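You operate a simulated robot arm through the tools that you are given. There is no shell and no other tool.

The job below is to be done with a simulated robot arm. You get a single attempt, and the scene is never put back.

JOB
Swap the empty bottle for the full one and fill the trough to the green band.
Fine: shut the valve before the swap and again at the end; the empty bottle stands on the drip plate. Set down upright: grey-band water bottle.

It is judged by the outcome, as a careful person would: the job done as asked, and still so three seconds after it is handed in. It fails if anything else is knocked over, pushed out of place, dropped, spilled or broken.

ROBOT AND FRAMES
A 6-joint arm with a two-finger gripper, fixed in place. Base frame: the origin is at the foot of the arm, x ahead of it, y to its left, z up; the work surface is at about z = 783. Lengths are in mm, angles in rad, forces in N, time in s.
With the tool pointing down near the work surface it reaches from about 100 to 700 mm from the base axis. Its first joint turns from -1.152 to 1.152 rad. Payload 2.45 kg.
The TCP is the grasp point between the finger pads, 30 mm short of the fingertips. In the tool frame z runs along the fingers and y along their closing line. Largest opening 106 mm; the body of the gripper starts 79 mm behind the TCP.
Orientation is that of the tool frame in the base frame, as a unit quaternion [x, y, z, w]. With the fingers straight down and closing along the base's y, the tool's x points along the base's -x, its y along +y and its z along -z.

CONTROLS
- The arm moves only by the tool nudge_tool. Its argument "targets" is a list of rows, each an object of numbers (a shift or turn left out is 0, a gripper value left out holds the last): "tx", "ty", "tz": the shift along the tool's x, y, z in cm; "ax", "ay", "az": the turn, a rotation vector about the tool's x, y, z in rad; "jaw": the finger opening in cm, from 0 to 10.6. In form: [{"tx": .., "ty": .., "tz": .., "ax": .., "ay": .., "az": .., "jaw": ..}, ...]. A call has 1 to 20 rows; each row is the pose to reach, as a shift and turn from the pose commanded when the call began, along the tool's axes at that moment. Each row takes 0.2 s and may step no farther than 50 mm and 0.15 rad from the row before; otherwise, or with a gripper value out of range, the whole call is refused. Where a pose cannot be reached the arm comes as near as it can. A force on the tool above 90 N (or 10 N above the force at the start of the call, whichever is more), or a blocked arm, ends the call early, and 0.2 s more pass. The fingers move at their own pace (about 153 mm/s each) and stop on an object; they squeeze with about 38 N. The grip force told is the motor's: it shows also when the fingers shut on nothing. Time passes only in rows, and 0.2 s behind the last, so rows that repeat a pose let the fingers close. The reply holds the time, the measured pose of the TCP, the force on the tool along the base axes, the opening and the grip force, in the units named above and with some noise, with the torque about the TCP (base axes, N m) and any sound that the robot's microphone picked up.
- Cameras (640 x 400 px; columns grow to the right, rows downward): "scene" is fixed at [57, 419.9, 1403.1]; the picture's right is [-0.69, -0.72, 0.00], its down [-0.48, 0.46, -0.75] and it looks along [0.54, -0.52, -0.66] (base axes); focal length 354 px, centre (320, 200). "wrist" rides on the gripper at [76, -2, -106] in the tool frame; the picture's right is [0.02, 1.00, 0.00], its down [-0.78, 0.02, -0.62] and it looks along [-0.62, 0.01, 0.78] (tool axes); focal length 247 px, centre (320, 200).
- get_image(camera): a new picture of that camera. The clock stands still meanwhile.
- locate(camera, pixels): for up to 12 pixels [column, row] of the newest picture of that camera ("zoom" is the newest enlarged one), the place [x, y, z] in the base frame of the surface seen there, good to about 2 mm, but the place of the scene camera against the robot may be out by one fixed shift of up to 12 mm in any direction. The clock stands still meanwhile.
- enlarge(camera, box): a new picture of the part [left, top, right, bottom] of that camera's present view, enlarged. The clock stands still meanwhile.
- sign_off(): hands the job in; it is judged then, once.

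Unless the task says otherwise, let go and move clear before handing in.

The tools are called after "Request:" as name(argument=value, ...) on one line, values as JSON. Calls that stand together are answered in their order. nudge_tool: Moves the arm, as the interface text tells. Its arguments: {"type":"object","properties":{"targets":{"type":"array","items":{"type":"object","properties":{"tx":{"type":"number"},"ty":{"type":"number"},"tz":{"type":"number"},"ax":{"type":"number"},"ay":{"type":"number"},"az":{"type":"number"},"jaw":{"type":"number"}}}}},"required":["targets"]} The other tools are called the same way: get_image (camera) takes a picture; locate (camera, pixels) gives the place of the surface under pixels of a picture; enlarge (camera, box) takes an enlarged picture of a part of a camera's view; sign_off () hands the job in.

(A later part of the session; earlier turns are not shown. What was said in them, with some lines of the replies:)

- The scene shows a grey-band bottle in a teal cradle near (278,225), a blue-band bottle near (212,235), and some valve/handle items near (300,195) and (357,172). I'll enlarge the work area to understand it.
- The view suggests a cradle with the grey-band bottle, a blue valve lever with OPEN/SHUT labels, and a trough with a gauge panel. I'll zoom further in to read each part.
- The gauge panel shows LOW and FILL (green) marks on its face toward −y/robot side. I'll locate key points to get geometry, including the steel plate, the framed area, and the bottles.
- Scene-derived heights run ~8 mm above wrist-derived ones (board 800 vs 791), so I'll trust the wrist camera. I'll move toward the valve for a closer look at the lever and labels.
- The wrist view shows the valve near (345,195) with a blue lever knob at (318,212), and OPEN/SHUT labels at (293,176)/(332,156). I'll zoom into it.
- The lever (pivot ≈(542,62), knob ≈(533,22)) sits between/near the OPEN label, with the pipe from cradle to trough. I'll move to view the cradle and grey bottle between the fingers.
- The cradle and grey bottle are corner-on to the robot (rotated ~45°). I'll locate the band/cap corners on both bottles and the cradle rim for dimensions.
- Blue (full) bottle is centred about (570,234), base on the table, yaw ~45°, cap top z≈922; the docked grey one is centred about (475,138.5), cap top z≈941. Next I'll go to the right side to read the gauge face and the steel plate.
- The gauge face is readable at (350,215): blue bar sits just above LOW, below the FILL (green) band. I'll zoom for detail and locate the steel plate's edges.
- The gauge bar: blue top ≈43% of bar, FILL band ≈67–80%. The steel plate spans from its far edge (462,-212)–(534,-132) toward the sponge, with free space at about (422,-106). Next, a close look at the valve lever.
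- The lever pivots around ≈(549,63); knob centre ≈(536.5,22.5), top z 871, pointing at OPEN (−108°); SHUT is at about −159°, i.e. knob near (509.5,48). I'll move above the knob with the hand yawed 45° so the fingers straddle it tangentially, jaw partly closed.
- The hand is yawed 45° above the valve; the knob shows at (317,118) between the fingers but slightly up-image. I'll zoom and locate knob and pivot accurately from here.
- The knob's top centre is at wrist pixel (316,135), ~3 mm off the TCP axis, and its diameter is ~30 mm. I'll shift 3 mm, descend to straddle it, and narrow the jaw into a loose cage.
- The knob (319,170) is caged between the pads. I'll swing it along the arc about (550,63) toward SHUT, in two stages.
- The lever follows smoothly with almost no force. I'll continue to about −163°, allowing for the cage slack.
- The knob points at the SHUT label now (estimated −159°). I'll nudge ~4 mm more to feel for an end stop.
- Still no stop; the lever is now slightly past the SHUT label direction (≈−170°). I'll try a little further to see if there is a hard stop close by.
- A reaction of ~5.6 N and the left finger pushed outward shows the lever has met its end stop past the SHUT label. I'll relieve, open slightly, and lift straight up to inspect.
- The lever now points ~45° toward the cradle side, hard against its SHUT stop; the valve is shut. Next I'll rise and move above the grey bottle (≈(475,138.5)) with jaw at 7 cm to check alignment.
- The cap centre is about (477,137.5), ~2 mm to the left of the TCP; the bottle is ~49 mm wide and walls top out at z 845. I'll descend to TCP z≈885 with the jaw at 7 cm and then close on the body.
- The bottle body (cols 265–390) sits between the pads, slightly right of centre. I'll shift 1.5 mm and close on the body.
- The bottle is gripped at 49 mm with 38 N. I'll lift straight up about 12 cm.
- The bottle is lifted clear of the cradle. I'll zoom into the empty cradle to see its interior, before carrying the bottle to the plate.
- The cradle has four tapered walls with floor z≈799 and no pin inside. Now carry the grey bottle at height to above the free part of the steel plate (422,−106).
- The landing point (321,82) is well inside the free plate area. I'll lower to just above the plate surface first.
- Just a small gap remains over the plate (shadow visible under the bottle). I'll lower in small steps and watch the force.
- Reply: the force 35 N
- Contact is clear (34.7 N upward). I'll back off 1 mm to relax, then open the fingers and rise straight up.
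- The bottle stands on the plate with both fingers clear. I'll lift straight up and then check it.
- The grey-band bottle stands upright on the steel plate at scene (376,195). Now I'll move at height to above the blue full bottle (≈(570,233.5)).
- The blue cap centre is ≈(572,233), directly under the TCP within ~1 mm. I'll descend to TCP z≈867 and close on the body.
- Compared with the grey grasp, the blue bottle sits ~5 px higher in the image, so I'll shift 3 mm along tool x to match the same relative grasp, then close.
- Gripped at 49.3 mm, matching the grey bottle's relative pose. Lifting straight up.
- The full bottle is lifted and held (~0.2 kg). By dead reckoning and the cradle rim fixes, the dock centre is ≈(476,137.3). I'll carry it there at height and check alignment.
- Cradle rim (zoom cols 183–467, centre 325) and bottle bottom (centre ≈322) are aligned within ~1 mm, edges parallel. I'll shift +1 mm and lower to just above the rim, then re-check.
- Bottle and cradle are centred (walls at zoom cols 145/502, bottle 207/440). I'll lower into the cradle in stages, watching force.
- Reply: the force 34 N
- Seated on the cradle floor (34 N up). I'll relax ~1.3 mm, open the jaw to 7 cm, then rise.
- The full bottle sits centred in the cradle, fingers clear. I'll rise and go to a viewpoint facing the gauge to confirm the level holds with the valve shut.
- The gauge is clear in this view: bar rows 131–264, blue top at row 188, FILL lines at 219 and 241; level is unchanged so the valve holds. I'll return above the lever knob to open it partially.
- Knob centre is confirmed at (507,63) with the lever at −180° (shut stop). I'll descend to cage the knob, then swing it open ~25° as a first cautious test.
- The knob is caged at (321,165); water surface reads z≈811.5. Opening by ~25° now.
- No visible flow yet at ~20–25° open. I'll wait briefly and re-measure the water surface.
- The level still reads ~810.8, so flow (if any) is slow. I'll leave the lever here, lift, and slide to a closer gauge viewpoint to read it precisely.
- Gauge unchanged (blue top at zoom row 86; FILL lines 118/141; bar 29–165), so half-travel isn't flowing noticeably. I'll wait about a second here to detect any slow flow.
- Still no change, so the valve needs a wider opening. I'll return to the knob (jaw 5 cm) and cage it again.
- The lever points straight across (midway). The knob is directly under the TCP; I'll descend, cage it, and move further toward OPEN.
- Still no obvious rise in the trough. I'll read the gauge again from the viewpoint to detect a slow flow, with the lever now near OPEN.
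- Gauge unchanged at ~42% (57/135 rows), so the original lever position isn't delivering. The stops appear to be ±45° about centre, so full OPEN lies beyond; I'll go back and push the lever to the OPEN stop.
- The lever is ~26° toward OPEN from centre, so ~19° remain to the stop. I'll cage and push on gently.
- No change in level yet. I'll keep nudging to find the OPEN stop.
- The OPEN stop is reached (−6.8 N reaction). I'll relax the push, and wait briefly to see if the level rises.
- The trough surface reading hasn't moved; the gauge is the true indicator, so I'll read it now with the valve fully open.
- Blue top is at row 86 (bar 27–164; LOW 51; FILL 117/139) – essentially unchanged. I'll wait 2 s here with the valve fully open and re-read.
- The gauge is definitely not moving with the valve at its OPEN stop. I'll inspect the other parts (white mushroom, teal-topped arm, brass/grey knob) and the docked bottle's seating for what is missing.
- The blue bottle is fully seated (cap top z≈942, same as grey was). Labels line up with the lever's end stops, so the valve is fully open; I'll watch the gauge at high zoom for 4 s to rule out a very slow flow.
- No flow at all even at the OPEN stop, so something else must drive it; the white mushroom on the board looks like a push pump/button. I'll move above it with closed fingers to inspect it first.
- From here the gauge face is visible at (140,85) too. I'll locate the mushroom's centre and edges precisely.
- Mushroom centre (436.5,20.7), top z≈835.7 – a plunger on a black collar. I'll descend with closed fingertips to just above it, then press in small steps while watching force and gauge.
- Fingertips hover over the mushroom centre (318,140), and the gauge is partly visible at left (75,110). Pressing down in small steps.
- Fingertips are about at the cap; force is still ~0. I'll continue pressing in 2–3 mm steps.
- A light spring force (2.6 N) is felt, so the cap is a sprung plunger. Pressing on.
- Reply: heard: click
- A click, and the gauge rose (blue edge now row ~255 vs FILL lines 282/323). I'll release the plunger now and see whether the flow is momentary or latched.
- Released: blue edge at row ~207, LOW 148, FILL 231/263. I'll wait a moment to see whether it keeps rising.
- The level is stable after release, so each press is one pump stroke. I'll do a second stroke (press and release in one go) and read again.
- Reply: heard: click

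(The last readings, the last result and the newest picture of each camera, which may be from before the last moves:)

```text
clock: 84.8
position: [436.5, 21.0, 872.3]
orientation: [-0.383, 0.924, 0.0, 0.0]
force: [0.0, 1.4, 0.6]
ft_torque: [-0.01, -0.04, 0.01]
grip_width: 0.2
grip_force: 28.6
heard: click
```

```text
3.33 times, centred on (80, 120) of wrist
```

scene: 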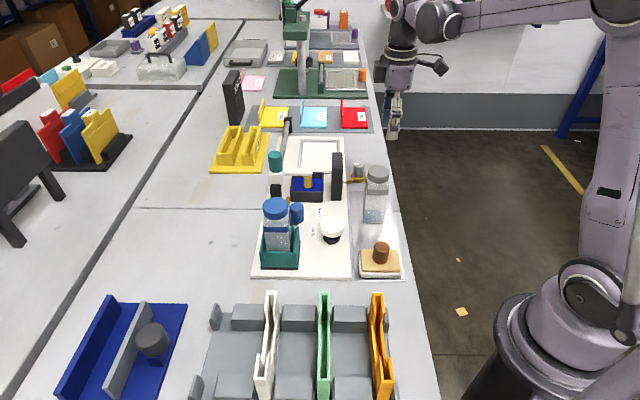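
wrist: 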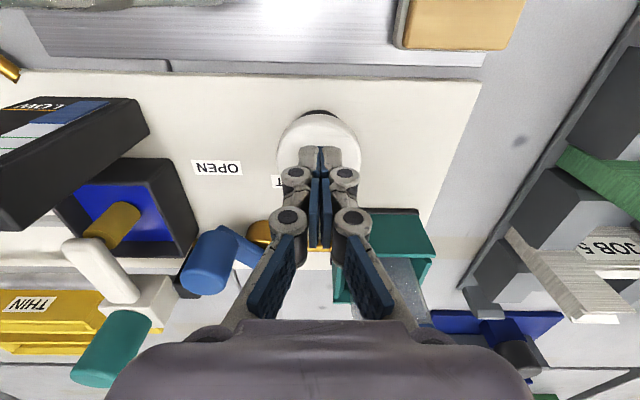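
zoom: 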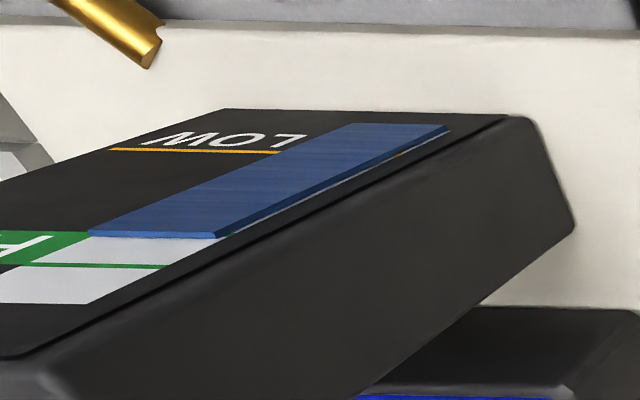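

Second stroke registered (click): the blue edge is now right at the lower FILL line (~234). I need a precise frontal reading before deciding on another stroke, so I'll go to the gauge viewpoint.

Request:
nudge_tool(targets=[{"tz": -4.0}, {"tz": -8.5}, {"tx": 0.5, "ty": -1.0, "tz": -10.6, "jaw": 4.0}, {"tx": 2.2, "ty": -4.5, "tz": -10.6, "jaw": 7.0}, {"tx": 3.9, "ty": -8.2, "tz": -10.6}, {"tx": 5.5, "ty": -11.6, "tz": -10.6}, {"tx": 6.97, "ty": -14.7, "tz": -10.6}, {"tx": 6.97, "ty": -14.7, "tz": -10.6}])

Request:
get_image(camera="wrist")

Request:
enlarge(camera="wrist", box=[300, 130, 340, 180])

```text
clock: 86.6
position: [493.0, -129.8, 977.4]
orientation: [-0.383, 0.924, 0.0, 0.0]
force: [-0.6, -0.8, 0.0]
ft_torque: [0.0, -0.03, -0.03]
grip_width: 69.9
grip_force: 0.0
```

```text
taken
```

wrist: 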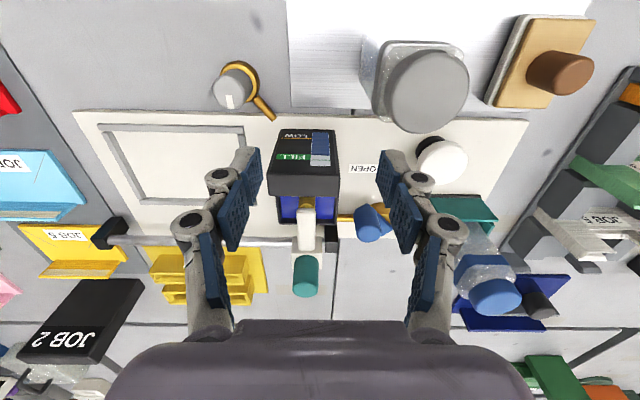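

```text
8.00 times, centred on (320, 155) of wrist
```

zoom: 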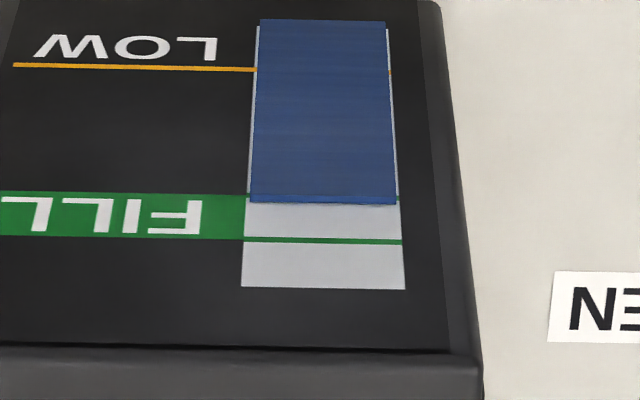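

The frontal view shows the blue edge at row ~203 with FILL lines at ~197 and ~240: just inside the green band. I'll zoom in closer to measure precisely how far in it is.

Request:
enlarge(camera="wrist", box=[306, 148, 338, 170])

Request:
enlarge(camera="wrist", box=[306, 128, 338, 170])

```text
16.00 times, centred on (322, 159) of wrist
```

zoom: 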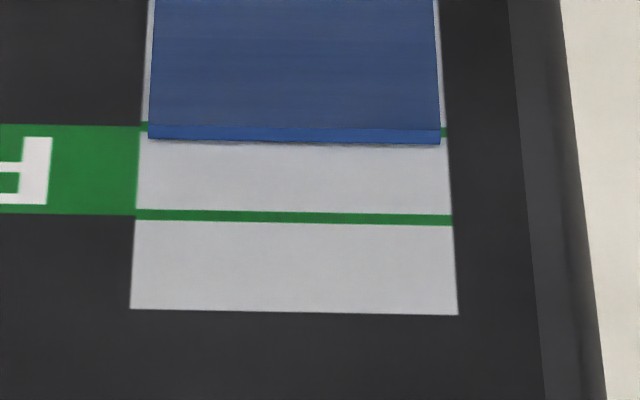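

```text
9.52 times, centred on (322, 149) of wrist
```

zoom: 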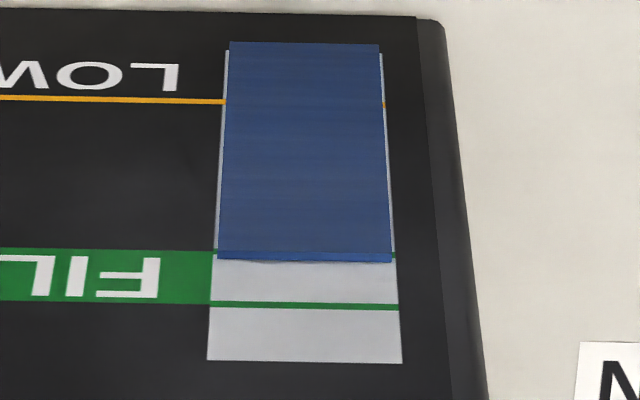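

At 16× the blue edge sits ~12% into the green band (lower line ~126, edge ~140, upper ~214); a further stroke (~0.116) would land almost on the upper line, so this is the safer stopping level. Now I'll go back to shut the valve.

Request:
nudge_tool(targets=[{"tx": -4.0, "ty": 1.5, "jaw": 5.2}, {"tx": -8.0, "ty": 3.1, "jaw": 5.2}, {"tx": -12.0, "ty": 4.7}, {"tx": -15.9, "ty": 6.2}, {"tx": -15.9, "ty": 6.2}])

Request:
get_image(camera="wrist")

Request:
enlarge(camera="wrist", box=[240, 60, 400, 180])

```text
clock: 87.8
position: [559.8, 25.4, 979.1]
orientation: [-0.382, 0.924, 0.001, 0.0]
force: [-0.4, -0.6, 0.0]
ft_torque: [-0.01, 0.0, 0.01]
grip_width: 51.9
grip_force: 0.1
```

```text
taken
```

wrist: 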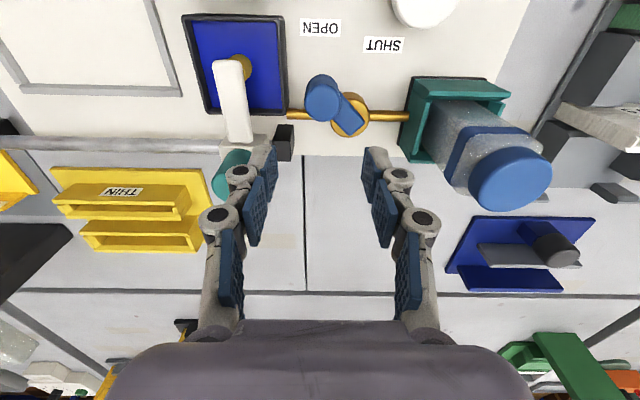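

```text
3.33 times, centred on (320, 120) of wrist
```

zoom: 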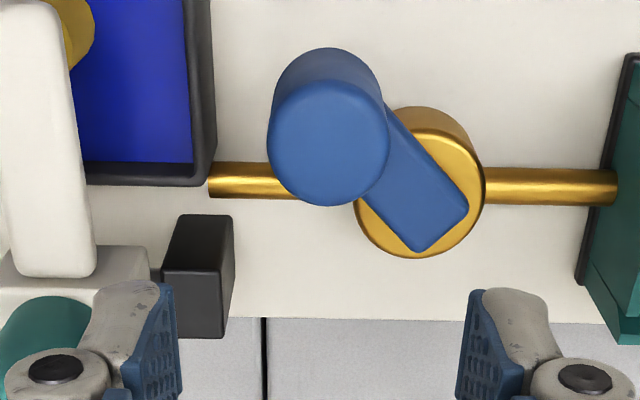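

Request:
locate(camera="zoom", pixels=[[329, 145], [275, 145], [384, 145], [329, 92], [329, 198], [400, 180], [440, 225], [420, 240]])

```text
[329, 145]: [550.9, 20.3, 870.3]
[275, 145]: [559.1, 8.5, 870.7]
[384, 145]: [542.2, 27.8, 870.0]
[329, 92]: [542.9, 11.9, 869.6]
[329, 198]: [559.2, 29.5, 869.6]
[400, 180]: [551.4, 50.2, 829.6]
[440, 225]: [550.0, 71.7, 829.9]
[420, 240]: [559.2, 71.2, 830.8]
```

The knob is at (551,19.5) at the OPEN stop (range −90° to −180°). I'll descend around it, cage, and swing it back to SHUT along the arc.

Request:
nudge_tool(targets=[{"tx": 0.9, "ty": 0.34, "tz": 2.5, "jaw": 5.2}, {"tx": 0.9, "ty": 0.34, "tz": 5.5}, {"tx": 0.9, "ty": 0.34, "tz": 8.0}, {"tx": 0.9, "ty": 0.34, "tz": 9.5}, {"tx": 0.9, "ty": 0.34, "tz": 9.5, "jaw": 3.8}, {"tx": 0.9, "ty": 0.34, "tz": 9.5, "jaw": 3.8}])

Request:
get_image(camera="wrist")

```text
clock: 89.2
position: [551.2, 21.9, 882.3]
orientation: [-0.383, 0.924, 0.001, 0.0]
force: [-1.0, 1.1, 0.1]
ft_torque: [0.03, 0.01, 0.01]
grip_width: 37.8
grip_force: 0.1
```

```text
taken
```

wrist: 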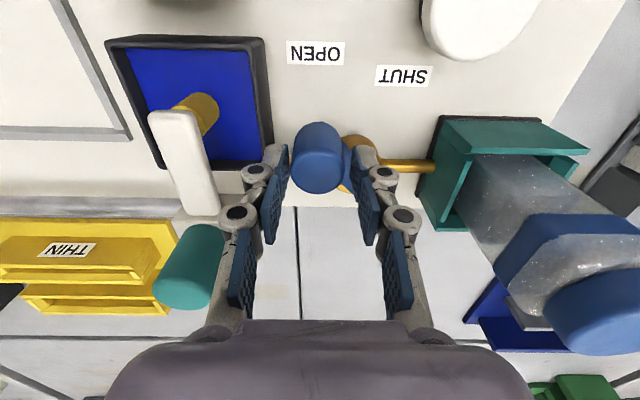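

The knob is caged (316,158). Swinging toward SHUT along the arc now.

Request:
nudge_tool(targets=[{"tx": 0.5, "ty": 0.7}, {"tx": 0.89, "ty": 1.36}, {"tx": 1.15, "ty": 2.06}, {"tx": 1.28, "ty": 2.82}, {"tx": 1.28, "ty": 3.57}, {"tx": 1.15, "ty": 4.33}, {"tx": 1.15, "ty": 4.33}])

Request:
get_image(camera="wrist")

```text
clock: 90.8
position: [510.9, 42.8, 882.7]
orientation: [-0.383, 0.924, 0.0, 0.0]
force: [-0.3, -1.5, 0.8]
ft_torque: [-0.04, 0.02, -0.02]
grip_width: 38.6
grip_force: 0.2
```

```text
taken
```

wrist: 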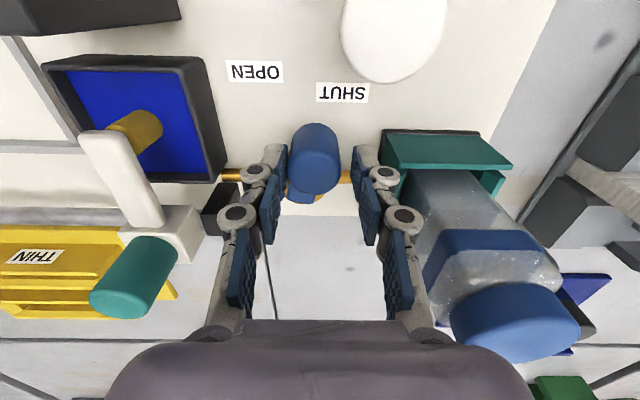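

Request:
nudge_tool(targets=[{"tx": -0.26, "ty": 0.7}, {"tx": -0.64, "ty": 1.35}, {"tx": -1.13, "ty": 1.94}, {"tx": -1.46, "ty": 2.25}, {"tx": -1.69, "ty": 2.4}, {"tx": -1.69, "ty": 2.4}])

Request:
get_image(camera="wrist")

```text
clock: 92.2
position: [507.9, 70.3, 883.0]
orientation: [-0.383, 0.924, -0.001, 0.0]
force: [2.0, -4.7, -0.6]
ft_torque: [-0.09, -0.04, -0.03]
grip_width: 41.2
grip_force: 2.4
```

```text
taken
```

wrist: 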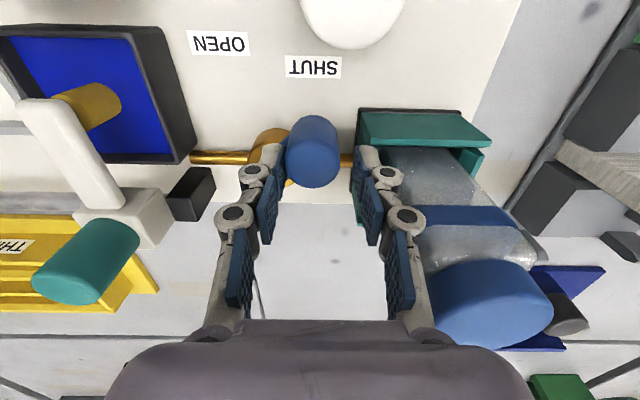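

The SHUT stop is reached again (−4.7 N, finger deflected). I'll relieve, open the jaw slightly and lift straight up.

Request:
nudge_tool(targets=[{"ty": -0.4, "jaw": 4.2}, {"ty": -0.4, "jaw": 5.0}, {"ty": -0.4, "tz": -2.5, "jaw": 5.0}, {"ty": -0.4, "tz": -5.5}, {"ty": -0.4, "tz": -9.0}, {"ty": -0.4, "tz": -12.0}, {"ty": -0.4, "tz": -12.0}])

Request:
get_image(camera="wrist")

Request:
enlarge(camera="wrist", box=[220, 40, 420, 190])

```text
clock: 93.8
position: [511.9, 69.6, 1002.4]
orientation: [-0.382, 0.924, 0.0, 0.0]
force: [0.9, 0.4, -0.5]
ft_torque: [0.01, 0.0, 0.01]
grip_width: 50.2
grip_force: 0.0
```

```text
taken
```

wrist: 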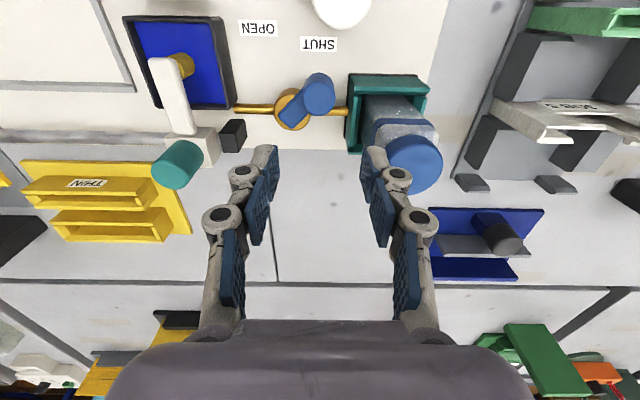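

```text
2.67 times, centred on (320, 115) of wrist
```

zoom: 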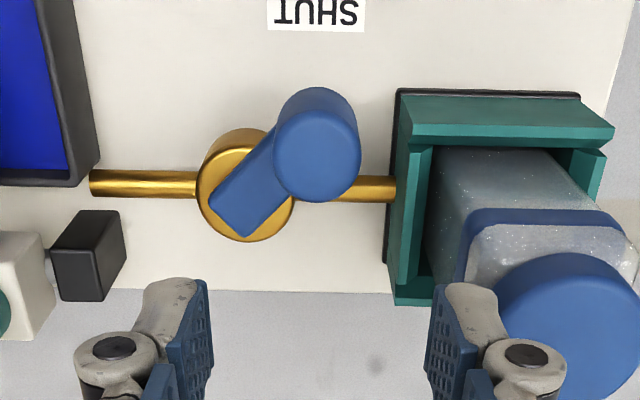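

The lever is against the SHUT stop. I'll go to the gauge viewpoint for a final level check and an overall look.

Request:
nudge_tool(targets=[{"tx": 3.5, "ty": -2.9}, {"tx": 7.0, "ty": -5.8}, {"tx": 10.5, "ty": -8.7, "jaw": 7.0}, {"tx": 13.5, "ty": -11.2, "jaw": 7.0}, {"tx": 15.54, "ty": -12.87}, {"tx": 15.54, "ty": -12.87}])

Request:
get_image(camera="wrist")

Request:
enlarge(camera="wrist", box=[300, 130, 340, 180])

Request:
get_image(camera="scene")

```text
clock: 95.2
position: [490.7, -132.8, 1003.7]
orientation: [-0.383, 0.924, 0.001, 0.0]
force: [0.2, 0.2, -0.4]
ft_torque: [0.02, 0.01, -0.01]
grip_width: 69.9
grip_force: 0.2
```

```text
taken
```

wrist: 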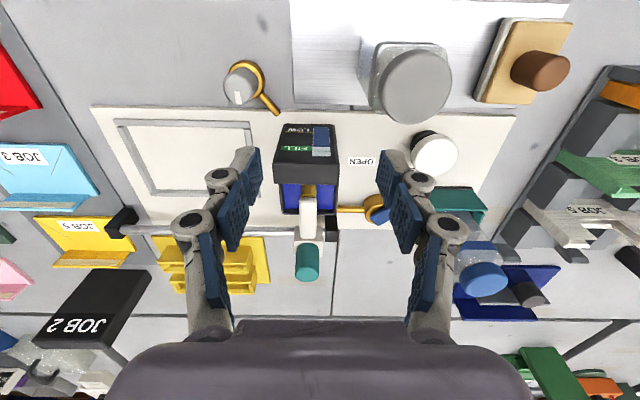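

```text
8.00 times, centred on (320, 155) of wrist
```

zoom: 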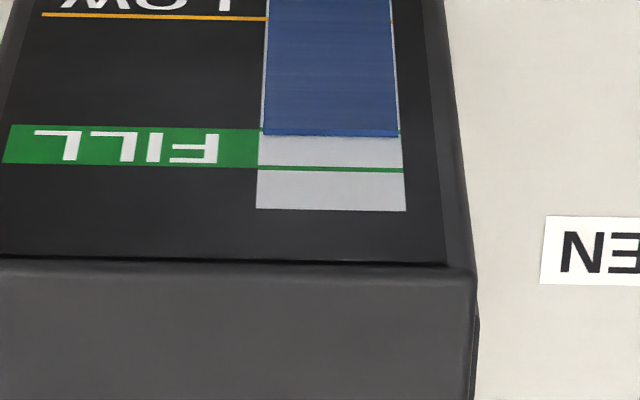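

```text
taken
```

scene: 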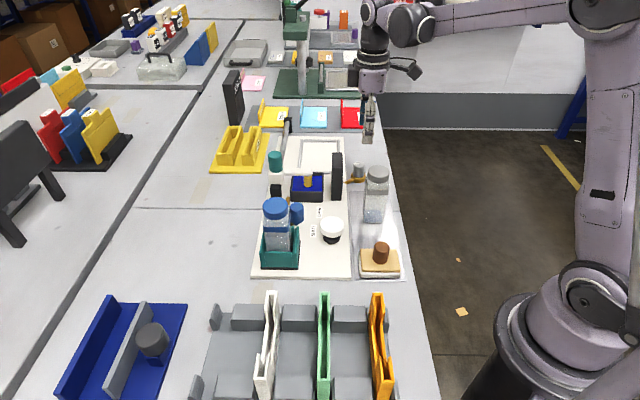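

Level reads just inside the band (edge ~137, lines ~132/168). To remove parallax doubt, I'll take a more face-on look at the gauge from lower and farther out over free space.

Request:
nudge_tool(targets=[{"tx": 4.0, "ty": -0.4}, {"tx": 8.0, "ty": -0.8}, {"tx": 11.76, "ty": -1.2}, {"tx": 11.76, "ty": -1.2, "tz": 3.5}, {"tx": 11.76, "ty": -1.2, "tz": 7.0}, {"tx": 11.76, "ty": -1.2, "tz": 7.0}])

Request:
get_image(camera="wrist")

Request:
enlarge(camera="wrist", box=[290, 220, 370, 300])

```text
clock: 96.6
position: [416.7, -226.5, 932.4]
orientation: [-0.383, 0.924, 0.0, 0.0]
force: [-0.2, 0.6, 0.8]
ft_torque: [0.0, 0.0, 0.01]
grip_width: 70.0
grip_force: 0.1
```

```text
taken
```

wrist: 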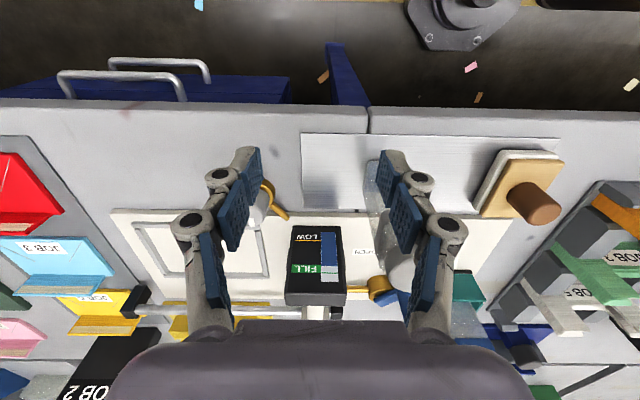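

```text
5.00 times, centred on (330, 260) of wrist
```

zoom: 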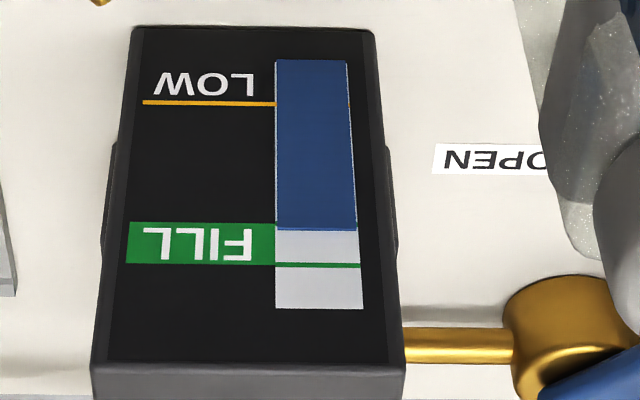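

Request:
enlarge(camera="wrist", box=[310, 240, 350, 275])

Request:
enlarge(camera="wrist", box=[315, 255, 345, 275])

```text
11.43 times, centred on (330, 258) of wrist
```

zoom: 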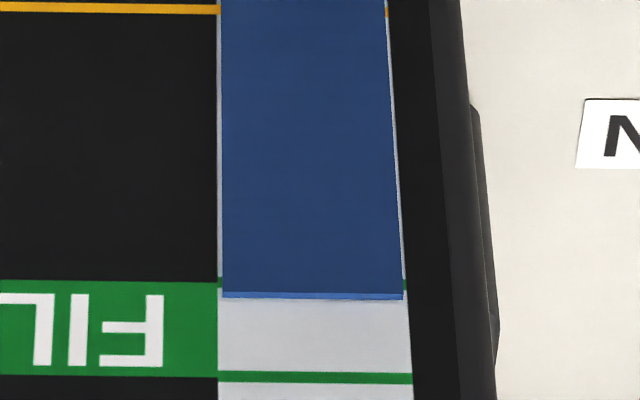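

```text
16.00 times, centred on (330, 265) of wrist
```

zoom: 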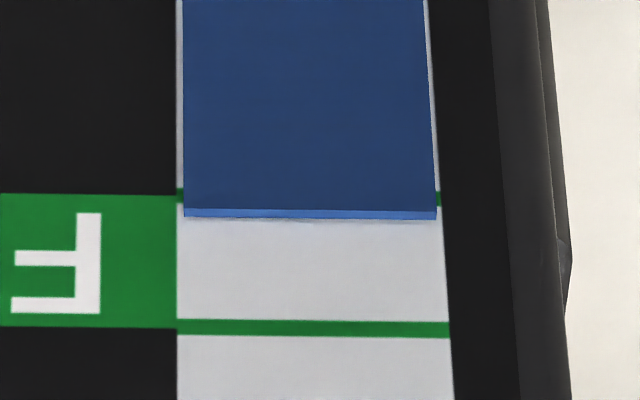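

Face-on, the blue edge (≈216) lies clearly inside the green band (195–327), the valve is shut, the full bottle docked and the grey bottle upright on the plate. I'll raise the arm clear and take a last look before handing in.

Request:
nudge_tool(targets=[{"tz": -4.0}, {"tz": -8.0}, {"tz": -12.0}, {"tz": -12.0}])

Request:
get_image(camera="scene")

Request:
enlarge(camera="scene", box=[230, 130, 430, 290])

```text
clock: 97.6
position: [417.1, -220.8, 1053.9]
orientation: [-0.383, 0.924, 0.0, 0.0]
force: [-0.6, -0.1, -0.1]
ft_torque: [-0.02, -0.03, -0.02]
grip_width: 70.0
grip_force: 0.1
```

```text
taken
```

scene: 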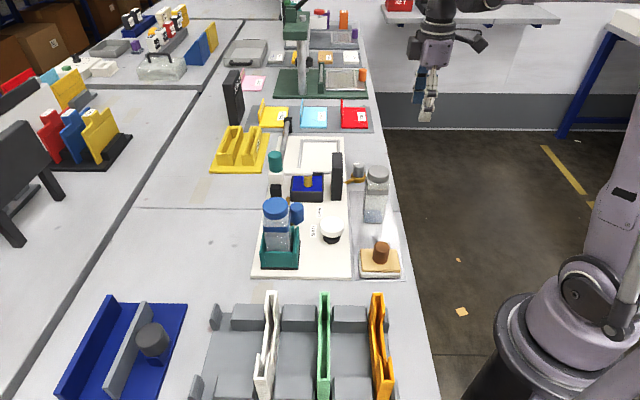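

```text
2.50 times, centred on (330, 210) of scene
```

zoom: 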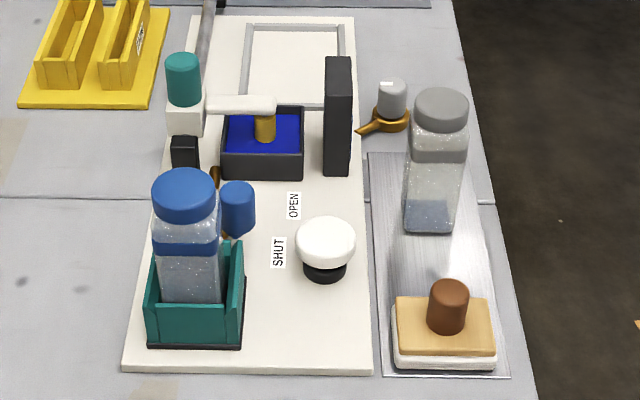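

The last picture shows the blue-band bottle docked at (187,250), the lever on SHUT at (237,205), and the grey-band bottle upright on the steel plate at (437,160). Nothing else has moved and the arm is clear, so I'm handing in.

Request:
sign_off()

```text
The job is handed in.
```

The job is handed in: the full blue-band bottle is in the cradle, the trough is filled to the green band, and the valve is shut. I haven't been told the verdict.

- **Valve:** I turned the lever to its SHUT stop before the swap and back to that stop at the end.
- **Bottles:** The grey-band bottle stands upright on the brushed steel plate, which I took to be the drip plate. It was the only bare metal plate in reach, and nothing was labelled. The blue-band bottle is fully seated in the cradle.
- **Fill level:** The gauge reads about 16% of the way into the green band. A third press of the pump would have put it almost on the upper line, so I stopped there.
- **How it filled:** Opening the valve alone moved no water. The white mushroom-shaped plunger on the board turned out to be a pump, and two presses raised the level.

Nothing else appeared moved or spilled in the last picture, and the arm was clear when I handed in.
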